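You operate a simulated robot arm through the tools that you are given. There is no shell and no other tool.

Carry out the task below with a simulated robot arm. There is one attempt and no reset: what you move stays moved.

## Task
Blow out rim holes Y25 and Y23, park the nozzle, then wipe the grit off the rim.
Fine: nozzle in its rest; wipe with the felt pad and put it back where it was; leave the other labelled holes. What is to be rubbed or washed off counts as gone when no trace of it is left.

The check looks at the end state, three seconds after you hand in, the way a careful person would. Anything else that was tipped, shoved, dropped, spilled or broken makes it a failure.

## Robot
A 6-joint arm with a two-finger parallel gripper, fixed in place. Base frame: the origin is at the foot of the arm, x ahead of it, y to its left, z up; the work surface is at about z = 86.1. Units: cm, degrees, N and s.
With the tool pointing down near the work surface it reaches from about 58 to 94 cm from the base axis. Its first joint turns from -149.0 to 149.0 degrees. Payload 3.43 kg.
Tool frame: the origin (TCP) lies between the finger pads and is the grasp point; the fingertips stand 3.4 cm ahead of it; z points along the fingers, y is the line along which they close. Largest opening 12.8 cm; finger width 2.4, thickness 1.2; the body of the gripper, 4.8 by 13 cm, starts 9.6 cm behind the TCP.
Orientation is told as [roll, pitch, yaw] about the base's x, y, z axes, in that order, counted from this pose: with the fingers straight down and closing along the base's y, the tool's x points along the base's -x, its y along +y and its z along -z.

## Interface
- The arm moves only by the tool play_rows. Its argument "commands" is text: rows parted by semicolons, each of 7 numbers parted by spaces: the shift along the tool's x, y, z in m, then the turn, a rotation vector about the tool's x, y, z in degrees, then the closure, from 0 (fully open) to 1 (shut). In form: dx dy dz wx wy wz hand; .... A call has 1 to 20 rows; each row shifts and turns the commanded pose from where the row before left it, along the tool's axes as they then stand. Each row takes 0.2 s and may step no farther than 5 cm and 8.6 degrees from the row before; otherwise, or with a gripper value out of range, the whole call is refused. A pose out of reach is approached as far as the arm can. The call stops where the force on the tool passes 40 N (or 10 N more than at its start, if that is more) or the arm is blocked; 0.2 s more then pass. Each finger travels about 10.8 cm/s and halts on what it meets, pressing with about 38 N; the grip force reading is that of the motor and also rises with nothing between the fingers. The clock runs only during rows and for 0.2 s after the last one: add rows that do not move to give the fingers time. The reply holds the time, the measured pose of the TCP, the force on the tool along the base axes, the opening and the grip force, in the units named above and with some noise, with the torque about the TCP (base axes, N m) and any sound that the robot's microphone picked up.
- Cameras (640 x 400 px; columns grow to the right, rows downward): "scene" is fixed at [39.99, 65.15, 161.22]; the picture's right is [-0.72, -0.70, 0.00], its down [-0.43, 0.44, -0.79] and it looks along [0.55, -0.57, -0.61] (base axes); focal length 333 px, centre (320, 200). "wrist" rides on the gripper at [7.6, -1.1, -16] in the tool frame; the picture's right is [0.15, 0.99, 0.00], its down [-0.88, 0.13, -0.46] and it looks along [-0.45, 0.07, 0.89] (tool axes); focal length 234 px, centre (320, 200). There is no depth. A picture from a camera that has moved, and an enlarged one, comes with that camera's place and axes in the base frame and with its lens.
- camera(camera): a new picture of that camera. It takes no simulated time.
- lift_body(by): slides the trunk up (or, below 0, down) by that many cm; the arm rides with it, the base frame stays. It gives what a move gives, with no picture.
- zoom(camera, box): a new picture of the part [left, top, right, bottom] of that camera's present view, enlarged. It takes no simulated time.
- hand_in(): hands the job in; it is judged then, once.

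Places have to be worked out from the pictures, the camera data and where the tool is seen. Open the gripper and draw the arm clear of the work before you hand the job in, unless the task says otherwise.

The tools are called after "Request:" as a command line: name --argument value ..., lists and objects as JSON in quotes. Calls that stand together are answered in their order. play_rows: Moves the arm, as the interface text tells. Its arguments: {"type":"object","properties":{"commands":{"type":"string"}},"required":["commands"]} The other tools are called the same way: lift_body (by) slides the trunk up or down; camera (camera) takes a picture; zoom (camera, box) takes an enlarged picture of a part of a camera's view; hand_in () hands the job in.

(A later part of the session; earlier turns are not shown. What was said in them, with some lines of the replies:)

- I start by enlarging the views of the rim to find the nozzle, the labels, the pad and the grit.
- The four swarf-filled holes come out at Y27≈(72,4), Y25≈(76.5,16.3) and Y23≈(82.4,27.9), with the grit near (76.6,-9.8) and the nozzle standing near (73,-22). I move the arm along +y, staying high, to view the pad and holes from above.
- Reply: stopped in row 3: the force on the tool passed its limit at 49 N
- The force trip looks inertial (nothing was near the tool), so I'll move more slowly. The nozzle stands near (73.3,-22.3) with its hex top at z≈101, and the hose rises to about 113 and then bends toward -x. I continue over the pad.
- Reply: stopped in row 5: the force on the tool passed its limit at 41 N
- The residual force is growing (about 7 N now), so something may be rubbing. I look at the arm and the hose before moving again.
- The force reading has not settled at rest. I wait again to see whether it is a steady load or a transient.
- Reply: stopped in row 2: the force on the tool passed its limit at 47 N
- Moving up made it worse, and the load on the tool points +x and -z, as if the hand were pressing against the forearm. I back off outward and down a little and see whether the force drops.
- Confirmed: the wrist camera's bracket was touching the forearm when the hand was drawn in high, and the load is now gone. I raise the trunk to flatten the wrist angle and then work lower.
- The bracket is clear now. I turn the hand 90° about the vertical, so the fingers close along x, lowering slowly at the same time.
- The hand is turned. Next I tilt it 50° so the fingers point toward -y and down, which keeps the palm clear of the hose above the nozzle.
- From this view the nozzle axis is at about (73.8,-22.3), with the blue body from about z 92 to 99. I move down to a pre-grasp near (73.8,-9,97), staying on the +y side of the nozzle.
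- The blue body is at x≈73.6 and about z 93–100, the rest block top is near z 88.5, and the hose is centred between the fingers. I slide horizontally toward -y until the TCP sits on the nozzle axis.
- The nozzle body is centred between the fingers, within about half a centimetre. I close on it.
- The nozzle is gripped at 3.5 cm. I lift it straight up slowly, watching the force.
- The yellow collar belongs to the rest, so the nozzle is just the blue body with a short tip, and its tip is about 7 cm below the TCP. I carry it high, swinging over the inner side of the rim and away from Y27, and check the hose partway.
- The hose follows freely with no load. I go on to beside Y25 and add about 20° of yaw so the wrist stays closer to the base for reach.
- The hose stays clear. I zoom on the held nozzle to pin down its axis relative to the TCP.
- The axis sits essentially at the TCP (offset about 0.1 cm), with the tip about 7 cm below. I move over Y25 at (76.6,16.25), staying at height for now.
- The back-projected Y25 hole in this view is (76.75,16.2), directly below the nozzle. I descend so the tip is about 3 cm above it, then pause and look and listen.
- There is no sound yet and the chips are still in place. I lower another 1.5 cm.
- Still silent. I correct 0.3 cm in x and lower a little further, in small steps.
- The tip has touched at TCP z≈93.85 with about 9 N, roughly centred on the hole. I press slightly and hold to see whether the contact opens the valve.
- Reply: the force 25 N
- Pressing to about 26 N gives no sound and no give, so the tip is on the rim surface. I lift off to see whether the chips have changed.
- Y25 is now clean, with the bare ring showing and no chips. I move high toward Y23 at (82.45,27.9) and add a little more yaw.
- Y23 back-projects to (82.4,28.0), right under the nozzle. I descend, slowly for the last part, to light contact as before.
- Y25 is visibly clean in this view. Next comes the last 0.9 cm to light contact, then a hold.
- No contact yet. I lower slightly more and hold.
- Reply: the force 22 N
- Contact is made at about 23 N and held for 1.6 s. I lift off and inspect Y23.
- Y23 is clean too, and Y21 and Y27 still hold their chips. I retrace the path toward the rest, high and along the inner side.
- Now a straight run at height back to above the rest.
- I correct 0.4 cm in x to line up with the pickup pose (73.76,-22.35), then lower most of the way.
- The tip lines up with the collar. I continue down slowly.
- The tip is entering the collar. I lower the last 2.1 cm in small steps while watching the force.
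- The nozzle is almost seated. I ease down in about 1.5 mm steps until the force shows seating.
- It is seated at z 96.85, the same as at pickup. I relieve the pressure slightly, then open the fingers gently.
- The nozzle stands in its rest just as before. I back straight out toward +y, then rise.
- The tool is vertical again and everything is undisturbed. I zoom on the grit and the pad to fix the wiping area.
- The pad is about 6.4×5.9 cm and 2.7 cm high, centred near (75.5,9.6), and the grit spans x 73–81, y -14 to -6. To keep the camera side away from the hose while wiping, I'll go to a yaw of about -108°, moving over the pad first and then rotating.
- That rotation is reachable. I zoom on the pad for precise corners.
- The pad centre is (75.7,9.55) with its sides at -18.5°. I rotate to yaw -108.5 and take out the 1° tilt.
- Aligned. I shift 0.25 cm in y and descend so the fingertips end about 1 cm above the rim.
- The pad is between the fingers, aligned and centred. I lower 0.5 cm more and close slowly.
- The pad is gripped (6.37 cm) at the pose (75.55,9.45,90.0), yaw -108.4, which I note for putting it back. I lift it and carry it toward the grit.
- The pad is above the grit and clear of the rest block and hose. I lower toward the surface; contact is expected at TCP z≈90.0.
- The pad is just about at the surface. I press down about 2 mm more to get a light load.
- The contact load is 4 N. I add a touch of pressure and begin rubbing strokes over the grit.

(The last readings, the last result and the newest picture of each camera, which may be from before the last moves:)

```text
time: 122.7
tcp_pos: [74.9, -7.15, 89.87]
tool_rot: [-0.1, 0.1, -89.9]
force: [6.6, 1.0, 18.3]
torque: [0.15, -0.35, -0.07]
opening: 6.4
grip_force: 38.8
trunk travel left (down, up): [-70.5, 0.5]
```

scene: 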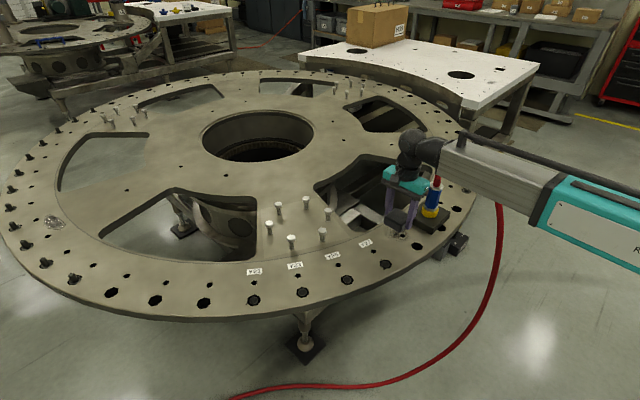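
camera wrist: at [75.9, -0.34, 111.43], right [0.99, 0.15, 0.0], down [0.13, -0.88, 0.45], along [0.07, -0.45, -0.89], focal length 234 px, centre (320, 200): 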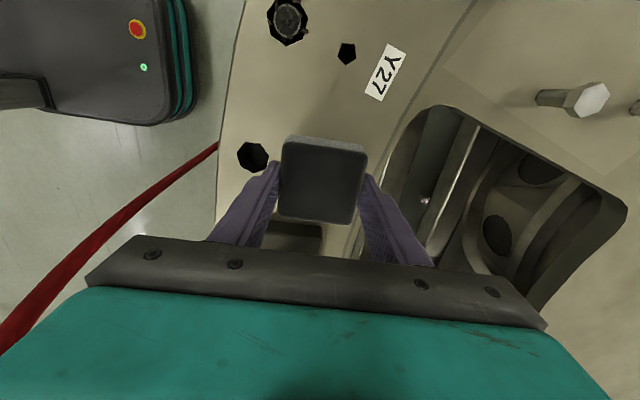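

The strokes work, with about 18 N of load. I ease pressure slightly and continue with the outer strip and then cross strokes.

Request:
play_rows --commands "-0.005 0 -0.0004 0 0 0 1;-0.008 0 0 0 0 0 1;-0.008 0 0 0 0 0 1;-0.008 0 0 0 0 0 1;-0.008 0 0 0 0 0 1;-0.008 0 0 0 0 0 1;-0.006 0 0 0 0 0 1;0 0.008 0 0 0 0 1;0 0.01 0 0 0 0 1;0 0.01 0 0 0 0 1;0 0.01 0 0 0 0 1;0 0.004 0 0 0 0 1;0.009 0 0 0 0 0 1;0.009 0 0 0 0 0 1;0 -0.01 0 0 0 0 1;0 -0.01 0 0 0 0 1;0 -0.01 0 0 0 0 1;0 -0.01 0 0 0 0 1;0.009 0 0 0 0 0 1;0.009 0 0 0 0 0 1"

Request:
play_rows --commands "0 0.01 0 0 0 0 1;0 0.01 0 0 0 0 1;0 0.01 0 0 0 0 1;0 0.01 0 0 0 0 1;0 0 0 0 0 0 1;0 0 -0.004 0 0 0 1;0.008 0 -0.008 0 0 0 1;0.015 0 -0.008 0 0 0 1;0.015 0 -0.008 0 0 0 1;0.015 0 -0.008 0 0 0 1;0.015 0 -0.008 0 0 0 1;0.015 0 0 0 0 0 1;0.01 0 0 0 0 0 1;0 0 0 0 0 0 1;0 0 0 0 0 0 1"

Request:
zoom --camera "scene" --box '[330, 130, 490, 270]'

Request:
camera --camera "wrist"

```text
time: 126.9
tcp_pos: [75.08, -8.68, 89.92]
tool_rot: [-0.2, 0.1, -90.0]
force: [-0.3, -1.1, 0.5]
torque: [-0.04, 0.0, 0.02]
opening: 6.36
grip_force: 38.0
trunk travel left (down, up): [-70.5, 0.5]
```

```text
time: 130.1
tcp_pos: [79.08, 0.77, 94.16]
tool_rot: [-0.1, 0.0, -90.0]
force: [0.3, 0.1, -0.7]
torque: [0.01, 0.01, 0.0]
opening: 6.36
grip_force: 37.9
trunk travel left (down, up): [-70.5, 0.5]
```

```text
2.86 times, centred on (410, 200) of scene
camera zoom: at [39.99, 65.15, 161.22], right [-0.72, -0.7, 0.0], down [-0.43, 0.44, -0.79], along [0.55, -0.57, -0.61], focal length 951 px, centre (63, 200)
```

zoom: 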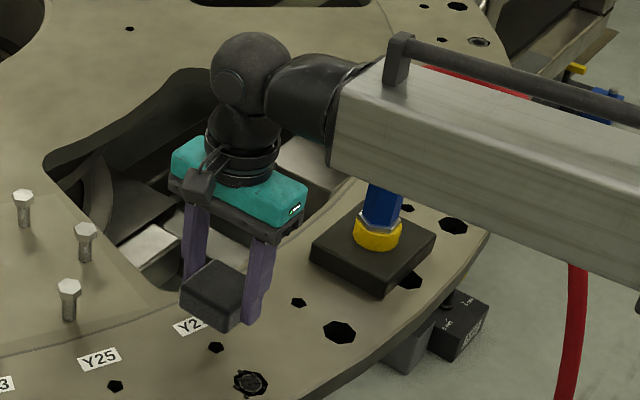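

```text
taken
camera wrist: at [78.02, 8.33, 110.18], right [0.99, 0.15, 0.0], down [0.13, -0.88, 0.45], along [0.07, -0.45, -0.89], focal length 234 px, centre (320, 200)
```

wrist: 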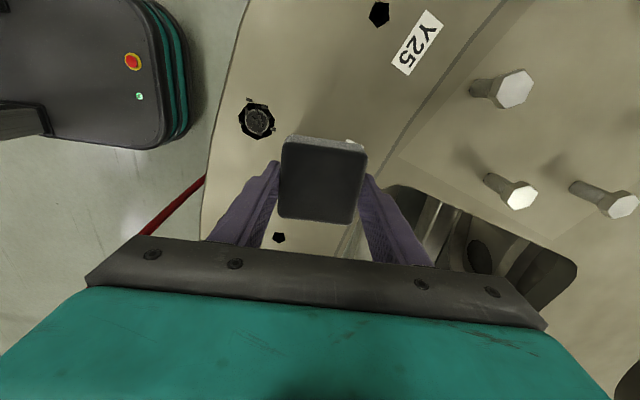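

The grit area looks clean from here. I zoom in closely to look for any faint remains.

Request:
zoom --camera "scene" --box '[375, 215, 435, 255]'

Request:
zoom --camera "scene" --box '[350, 190, 450, 260]'

```text
10.00 times, centred on (405, 235) of scene
camera zoom: at [39.99, 65.15, 161.22], right [-0.72, -0.7, 0.0], down [-0.43, 0.44, -0.79], along [0.55, -0.57, -0.61], focal length 3329 px, centre (-530, -150)
```

zoom: 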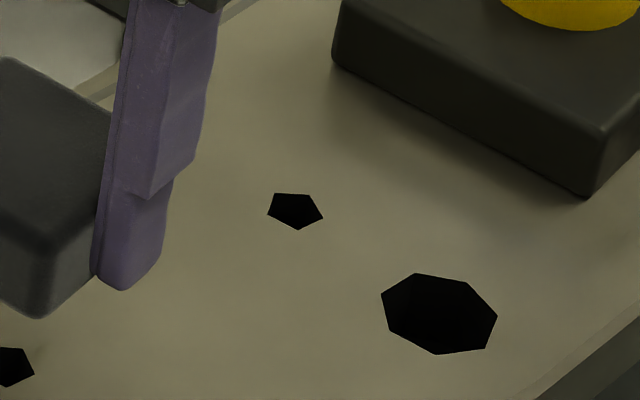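

```text
5.71 times, centred on (400, 225) of scene
camera zoom: at [39.99, 65.15, 161.22], right [-0.72, -0.7, 0.0], down [-0.43, 0.44, -0.79], along [0.55, -0.57, -0.61], focal length 1902 px, centre (-137, 57)
```

zoom: 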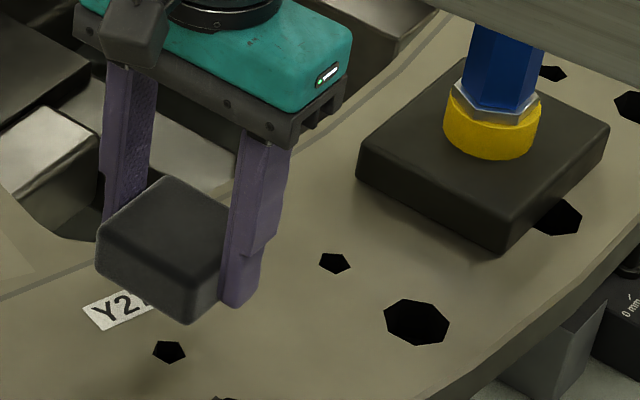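

The visible part is spotless. The inner strip is hidden by a finger, so I move the pad back above its place and look again.

Request:
play_rows --commands "0.0055 -0.0022 -0.001 0 0 0 1;0.0109 -0.0044 -0.0019 0 0 0 1;0.0109 -0.0044 -0.0019 0 0 0 1;0.0109 -0.0044 -0.0019 0 0 0 1;0.0109 -0.0044 -0.0019 0 0 0 1;0.0109 -0.0044 -0.0019 0 0 0 1;0.0109 -0.0044 -0.0019 0 0 0 1;0.0109 -0.0044 -0.0019 0 0 0 1;0.0054 -0.0022 -0.0009 0 0 0 1;0 0 0 0 0 4.6 1;0 0 0 0 0 4.6 1;0 0 0 0 0 4.6 1;0 0 0 0 0 4.6 1;0 0 0 0 0 0 1;0 0 0 0 0 0 1;0 0 0 0 0 0 1"

Request:
zoom --camera "scene" --box '[360, 200, 440, 256]'

Request:
camera --camera "wrist"

```text
time: 133.5
tcp_pos: [75.67, 9.36, 95.86]
tool_rot: [-0.1, -0.1, -108.4]
force: [0.8, -0.2, -0.2]
torque: [0.0, 0.02, 0.0]
opening: 6.35
grip_force: 37.5
trunk travel left (down, up): [-70.5, 0.5]
```

```text
7.14 times, centred on (400, 228) of scene
camera zoom: at [39.99, 65.15, 161.22], right [-0.72, -0.7, 0.0], down [-0.43, 0.44, -0.79], along [0.55, -0.57, -0.61], focal length 2378 px, centre (-251, 0)
```

zoom: 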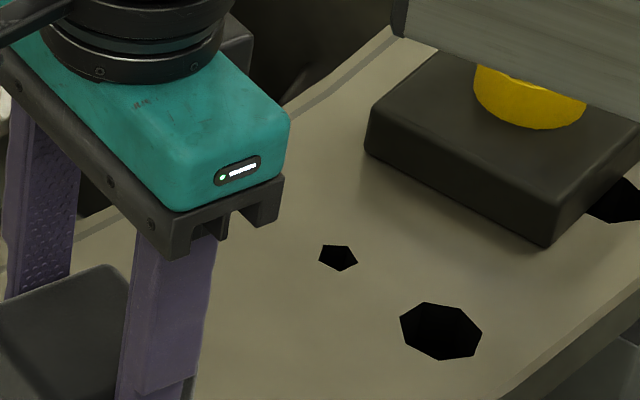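

```text
taken
camera wrist: at [76.93, 16.98, 111.73], right [0.98, -0.17, 0.0], down [-0.15, -0.88, 0.46], along [-0.08, -0.45, -0.89], focal length 234 px, centre (320, 200)
```

wrist: 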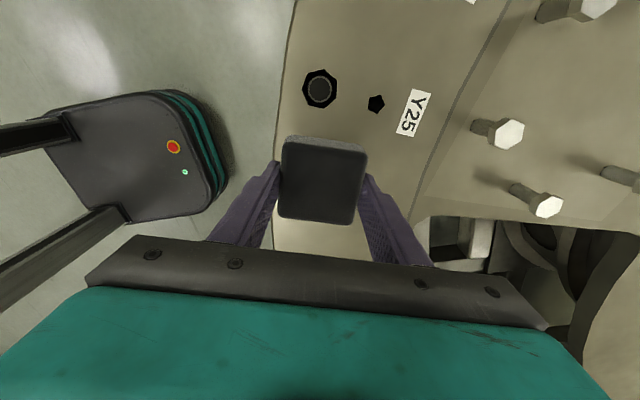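

It looks spotless, but the gripper corner hides a bit of the upper-left of the patch. I step aside 8 cm to see all of it before putting the pad down.

Request:
play_rows --commands "0.005 0 0 0 0 0 1;0.01 0 0 0 0 0 1;0.01 0 0 0 0 0 1;0.01 0 0 0 0 0 1;0.01 0 0 0 0 0 1;0.01 0 0 0 0 0 1;0.01 0 0 0 0 0 1;0.01 0 0 0 0 0 1;0.005 0 0 0 0 0 1;0 0 0 0 0 0 1;0 0 0 0 0 0 1"

Request:
zoom --camera "scene" --box '[360, 200, 440, 256]'

Request:
zoom --camera "scene" --box '[300, 190, 440, 300]'

```text
time: 135.9
tcp_pos: [78.08, 16.92, 95.67]
tool_rot: [-0.1, 0.0, -108.3]
force: [0.2, -0.8, 0.5]
torque: [0.01, -0.01, -0.01]
opening: 6.35
grip_force: 38.1
trunk travel left (down, up): [-70.5, 0.5]
```

```text
7.14 times, centred on (400, 228) of scene
camera zoom: at [39.99, 65.15, 161.22], right [-0.72, -0.7, 0.0], down [-0.43, 0.44, -0.79], along [0.55, -0.57, -0.61], focal length 2378 px, centre (-251, 0)
```

zoom: 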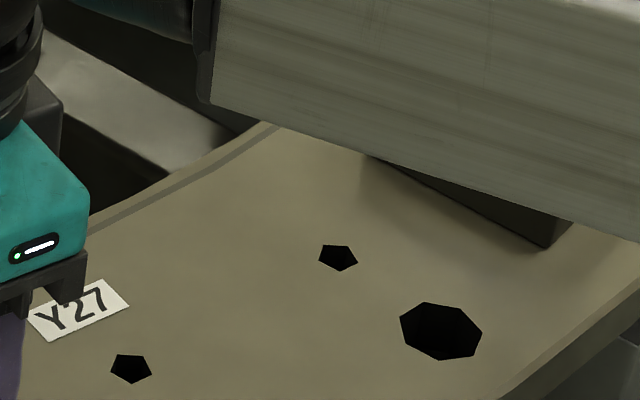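

```text
3.64 times, centred on (370, 245) of scene
camera zoom: at [39.99, 65.15, 161.22], right [-0.72, -0.7, 0.0], down [-0.43, 0.44, -0.79], along [0.55, -0.57, -0.61], focal length 1210 px, centre (138, 36)
```

zoom: 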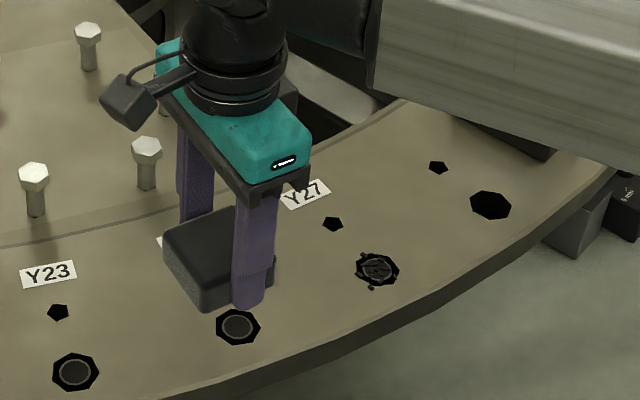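

The whole patch is clean, with no trace, and Y27 still has its chips. I bring the pad back above its original spot.

Request:
play_rows --commands "-0.005 0 0 0 0 0 1;-0.0098 0 0 0 0 0 1;-0.0098 0 0 0 0 0 1;-0.0098 0 0 0 0 0 1;-0.0098 0 0 0 0 0 1;-0.0098 0 0 0 0 0 1;-0.0098 0 0 0 0 0 1;-0.0098 0 0 0 0 0 1;-0.0051 0 0 0 0 0 1;0 0 0 0 0 0 1;0 0 0 0 0 0 1;0 0 0 0 0 0 1"

Request:
play_rows --commands "0 0 0 0 0 0 1;0 0 0 0 0 0 1"

```text
time: 138.5
tcp_pos: [75.72, 9.46, 95.73]
tool_rot: [0.0, 0.0, -108.4]
force: [1.1, 0.4, 0.7]
torque: [-0.03, -0.01, 0.0]
opening: 6.38
grip_force: 38.0
trunk travel left (down, up): [-70.5, 0.5]
```

```text
time: 139.1
tcp_pos: [75.65, 9.5, 95.9]
tool_rot: [-0.1, 0.0, -108.3]
force: [-0.4, -0.1, -0.6]
torque: [0.05, 0.01, -0.02]
opening: 6.35
grip_force: 38.0
trunk travel left (down, up): [-70.5, 0.5]
```

The position matches. I lower onto the rim.

Request:
play_rows --commands "0 0 0.004 0 0 0 1;0 0 0.008 0 0 0 1;0 0 0.008 0 0 0 1;0 0 0.008 0 0 0 1;0 0 0.008 0 0 0 1;0 0 0.008 0 0 0 1;0 0 0.006 0 0 0 1;0 0 0.004 0 0 0 1;0 0 0 0 0 0 1;0 0 0.002 0 0 0 1;0 0 0.001 0 0 0 1;0 0 0 0 0 0 1;0 0 0 0 0 0 1"

Request:
zoom --camera "scene" --box '[310, 200, 430, 310]'

```text
time: 141.9
tcp_pos: [75.58, 9.38, 90.11]
tool_rot: [-0.2, 0.0, -108.4]
force: [0.0, 0.9, -0.9]
torque: [-0.01, 0.01, 0.0]
opening: 6.38
grip_force: 37.9
trunk travel left (down, up): [-70.5, 0.5]
```

```text
3.64 times, centred on (370, 255) of scene
camera zoom: at [39.99, 65.15, 161.22], right [-0.72, -0.7, 0.0], down [-0.43, 0.44, -0.79], along [0.55, -0.57, -0.61], focal length 1210 px, centre (138, 0)
```

zoom: 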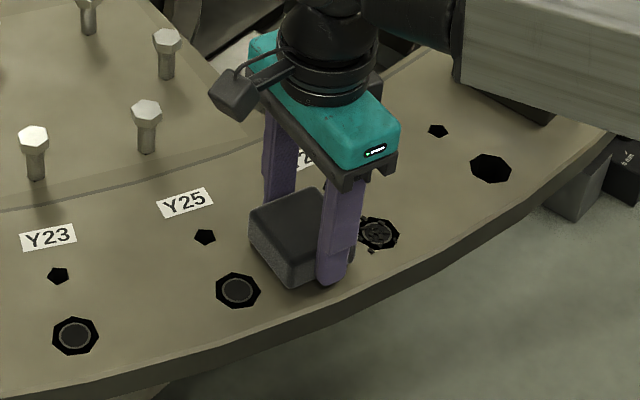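

I ease down to light contact, then release.

Request:
play_rows --commands "0 0 0.0012 0 0 0 1;0 0 0 0 0 0 1;0 0 0 0 0 0 1"

Request:
play_rows --commands "0 0 0.0008 0 0 0 1;0 0 0 0 0 0 1;0 0 0 0 0 0 1"

```text
time: 142.7
tcp_pos: [75.75, 9.58, 90.0]
tool_rot: [-0.1, -0.1, -108.4]
force: [0.8, -0.5, -0.4]
torque: [-0.04, 0.0, -0.02]
opening: 6.4
grip_force: 37.6
trunk travel left (down, up): [-70.5, 0.5]
```

```text
time: 143.5
tcp_pos: [75.65, 9.5, 89.96]
tool_rot: [-0.1, 0.0, -108.3]
force: [0.2, -0.6, 0.3]
torque: [-0.02, -0.01, 0.02]
opening: 6.36
grip_force: 38.5
trunk travel left (down, up): [-70.5, 0.5]
```

The pad is within a millimetre of the rim at the noted pose. I open the fingers gently and check.

Request:
play_rows --commands "0 0 0 0 0 0 0.49;0 0 0 0 0 0 0.46;0 0 0 0 0 0 0.4;0 0 0 0 0 0 0.25;0 0 0 0 0 0 0.1;0 0 0 0 0 0 0;0 0 0 0 0 0 0;0 0 0 0 0 0 0"

Request:
zoom --camera "scene" --box '[310, 200, 430, 310]'

Request:
camera --camera "wrist"

```text
time: 145.3
tcp_pos: [75.64, 9.51, 89.87]
tool_rot: [-0.1, 0.1, -108.3]
force: [-0.1, 0.3, 0.6]
torque: [0.01, 0.01, -0.02]
opening: 12.81
grip_force: 0.0
trunk travel left (down, up): [-70.5, 0.5]
```

```text
3.64 times, centred on (370, 255) of scene
camera zoom: at [39.99, 65.15, 161.22], right [-0.72, -0.7, 0.0], down [-0.43, 0.44, -0.79], along [0.55, -0.57, -0.61], focal length 1210 px, centre (138, 0)
```

zoom: 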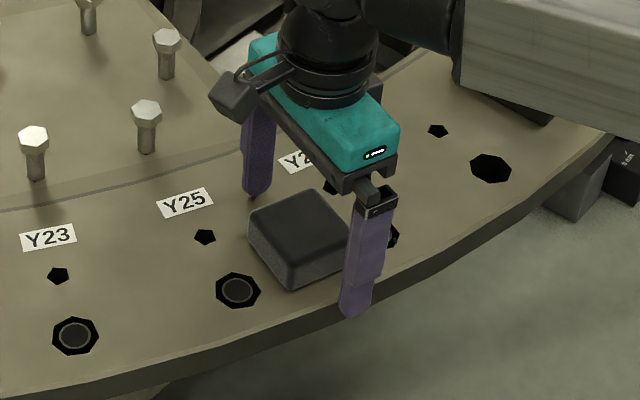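

```text
taken
camera wrist: at [76.93, 17.12, 105.84], right [0.98, -0.17, 0.0], down [-0.15, -0.88, 0.46], along [-0.08, -0.45, -0.89], focal length 234 px, centre (320, 200)
```

wrist: 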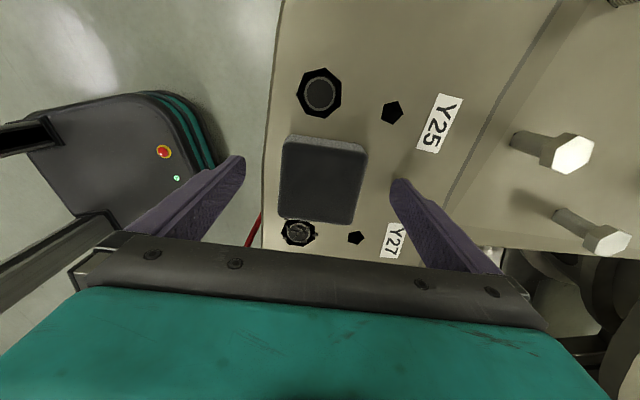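

The pad sits exactly where it was. I rise straight up and draw clear.

Request:
play_rows --commands "0 0 -0.004 0 0 0 0;0 0 -0.008 0 0 0 0;0 0 -0.01 0 0 0 0;0 0 -0.01 0 0 0 0;0 0 -0.01 0 0 0 0;0 0 -0.01 0 0 0 0;0 0 -0.01 0 0 0 0;0 0 -0.01 0 0 0 0;0 0 -0.01 0 0 0 0;0 0 -0.01 0 0 0 0;0 0 -0.01 0 0 0 0;0 0 -0.01 0 0 0 0;0 0 -0.01 0 0 0 0;0 0 -0.01 0 0 0 0;0 0 -0.004 0 0 0 0;0 0 0 0 0 0 0;0 0 0 0 0 0 0"

Request:
play_rows --commands "0 0 0 0 0 -4 0;0 0 0 0 0 -7 0;0 0 0 0 0 -7 0;0 0 0 0 0 -7 0;0 0 0 0 0 -7 0;0 0 0 0 0 -7 0;0 0 0 0 0 -7 0;0 0 0 0 0 -7 0;0 0 0 0 0 -7 0;0 0 0 0 0 -7 0;0 0 0 0 0 -7 0;0 0 0 0 0 -7 0;0 0 0 0 0 -7 0;0 0 0 0 0 -7 0;0 0 0 0 0 -7 0;0 0 0 0 0 -7 0;0 0 0 0 0 -7 0;0 0 0 0 0 -7 0;0 0 0 0 0 -4 0;0 0 0 0 0 0 0"

Request:
camera --camera "wrist"

Request:
camera --camera "scene"

```text
time: 148.9
tcp_pos: [75.78, 9.43, 103.63]
tool_rot: [-0.1, 0.0, -108.4]
force: [0.5, -0.2, -0.7]
torque: [0.01, -0.02, 0.03]
opening: 12.79
grip_force: 0.0
trunk travel left (down, up): [-70.5, 0.5]
```

```text
time: 153.1
tcp_pos: [75.53, 9.58, 103.53]
tool_rot: [0.1, 0.1, 18.6]
force: [-0.3, 0.4, 0.1]
torque: [-0.02, -0.01, -0.04]
opening: 12.78
grip_force: 0.1
trunk travel left (down, up): [-70.5, 0.5]
```

```text
taken
camera wrist: at [68.84, 6.07, 119.43], right [-0.46, 0.89, 0.0], down [0.79, 0.41, 0.45], along [0.4, 0.21, -0.89], focal length 234 px, centre (320, 200)
```

wrist: 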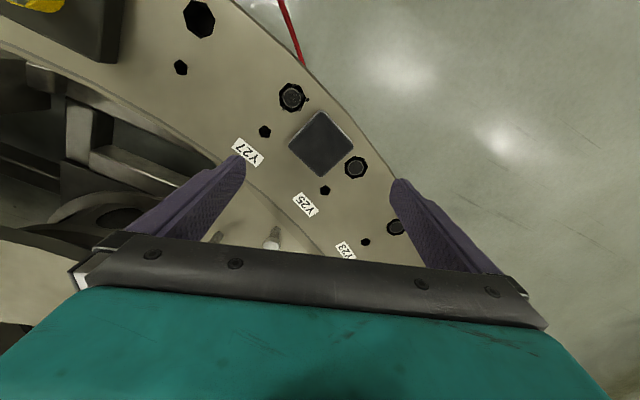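

```text
taken
```

scene: 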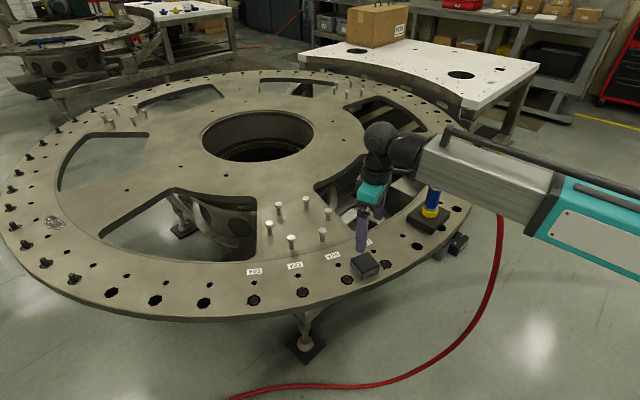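

The wrist camera now sees the wiped area, so I zoom there, on the holes, and on the pad.

Request:
zoom --camera "wrist" --box '[90, 0, 290, 140]'

Request:
zoom --camera "wrist" --box '[240, 70, 420, 250]'

Request:
zoom --camera "scene" --box '[220, 220, 420, 330]'

Request:
zoom --camera "scene" --box '[370, 150, 480, 270]'

```text
2.86 times, centred on (190, 70) of wrist
camera zoom: at [68.84, 6.07, 119.43], right [-0.46, 0.89, 0.0], down [0.79, 0.41, 0.45], along [0.4, 0.21, -0.89], focal length 669 px, centre (691, 571)
```

zoom: 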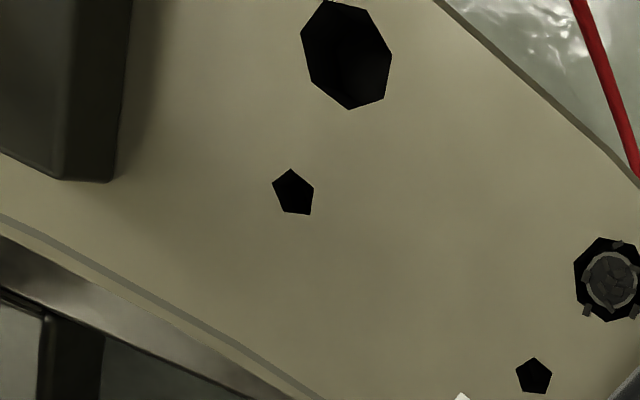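

```text
2.22 times, centred on (330, 160) of wrist
camera zoom: at [68.84, 6.07, 119.43], right [-0.46, 0.89, 0.0], down [0.79, 0.41, 0.45], along [0.4, 0.21, -0.89], focal length 520 px, centre (298, 289)
```

zoom: 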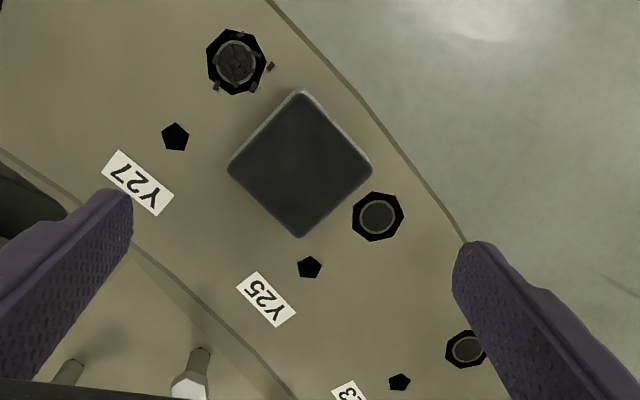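

```text
3.20 times, centred on (320, 275) of scene
camera zoom: at [39.99, 65.15, 161.22], right [-0.72, -0.7, 0.0], down [-0.43, 0.44, -0.79], along [0.55, -0.57, -0.61], focal length 1065 px, centre (320, -40)
```

zoom: 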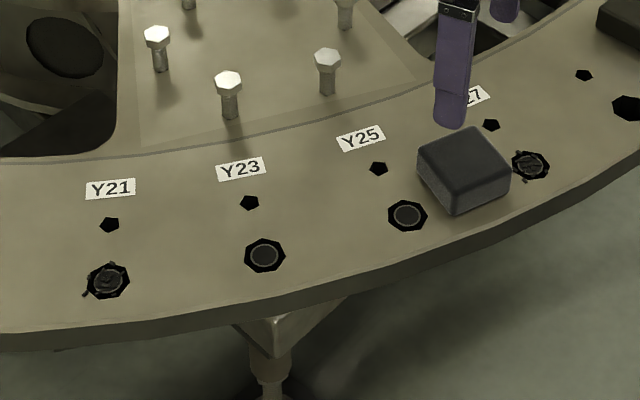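

```text
3.33 times, centred on (425, 210) of scene
camera zoom: at [39.99, 65.15, 161.22], right [-0.72, -0.7, 0.0], down [-0.43, 0.44, -0.79], along [0.55, -0.57, -0.61], focal length 1110 px, centre (-30, 167)
```

zoom: 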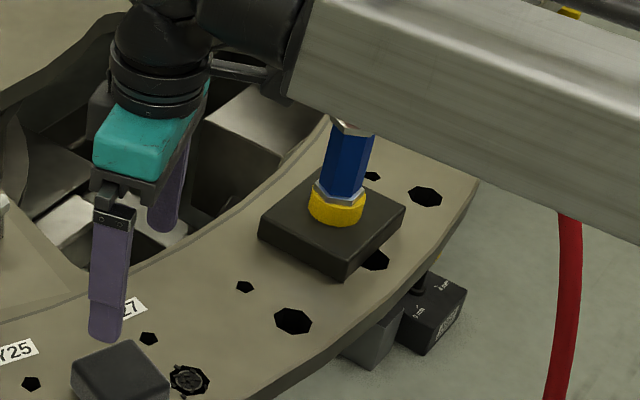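

Everything checks out: Y25 and Y23 are clear, Y21 and Y27 are untouched, the grit is gone, the pad is in its place and the nozzle is in its rest. I draw the arm a little further up and away before handing in.

Request:
play_rows --commands "-0.003 0 -0.004 0 0 0 0;-0.006 0 -0.008 0 0 0 0;-0.006 0 -0.008 0 0 0 0;-0.006 0 -0.008 0 0 0 0;-0.006 0 -0.008 0 0 0 0;-0.006 0 -0.008 0 0 0 0;-0.006 0 -0.008 0 0 0 0;-0.003 0 -0.004 0 0 0 0;0 0 0 0 0 0 0;0 0 0 0 0 0 0"

Request:
camera --camera "scene"

```text
time: 155.3
tcp_pos: [79.59, 10.85, 109.07]
tool_rot: [0.2, 0.1, 18.6]
force: [0.0, 0.6, 0.0]
torque: [0.01, 0.01, -0.01]
opening: 12.79
grip_force: 0.1
trunk travel left (down, up): [-70.5, 0.5]
```

```text
taken
```

scene: 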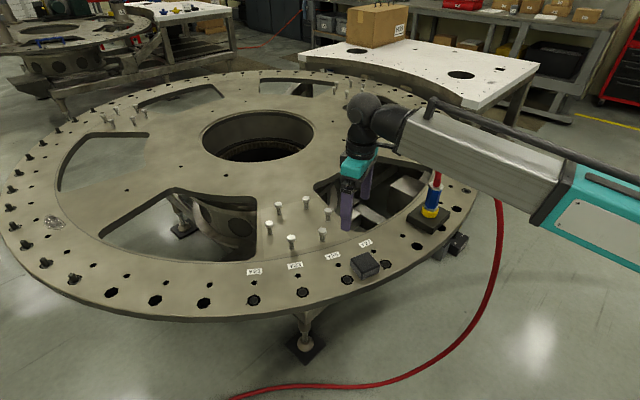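

The gripper is open and clear, and nothing else has been disturbed. I hand the job in.

Request:
hand_in

```text
The job is handed in.
```

I finished the job and handed it in; I haven't seen the check's verdict.

- **Holes:** Y25 and Y23 are clear, with only the bare ring showing in each. Y21 and Y27 still hold their chips.
- **Nozzle:** It is back in its rest, seated at the same height as when I picked it up.
- **Grit:** I wiped the patch with the felt pad. No trace showed in close-up views from both cameras.
- **Felt pad:** It is back where it was, matching its original position in the pictures.

The nozzle only blew the chips out once its tip was pressed onto each hole, with about 26 N on Y25 and 23 N on Y23.

Early on, the arm stopped three times on its force limit because the wrist camera's bracket was rubbing the arm's own forearm. I raised the trunk 8 cm to fix that and left it raised. Nothing else was tipped or moved that I could see.
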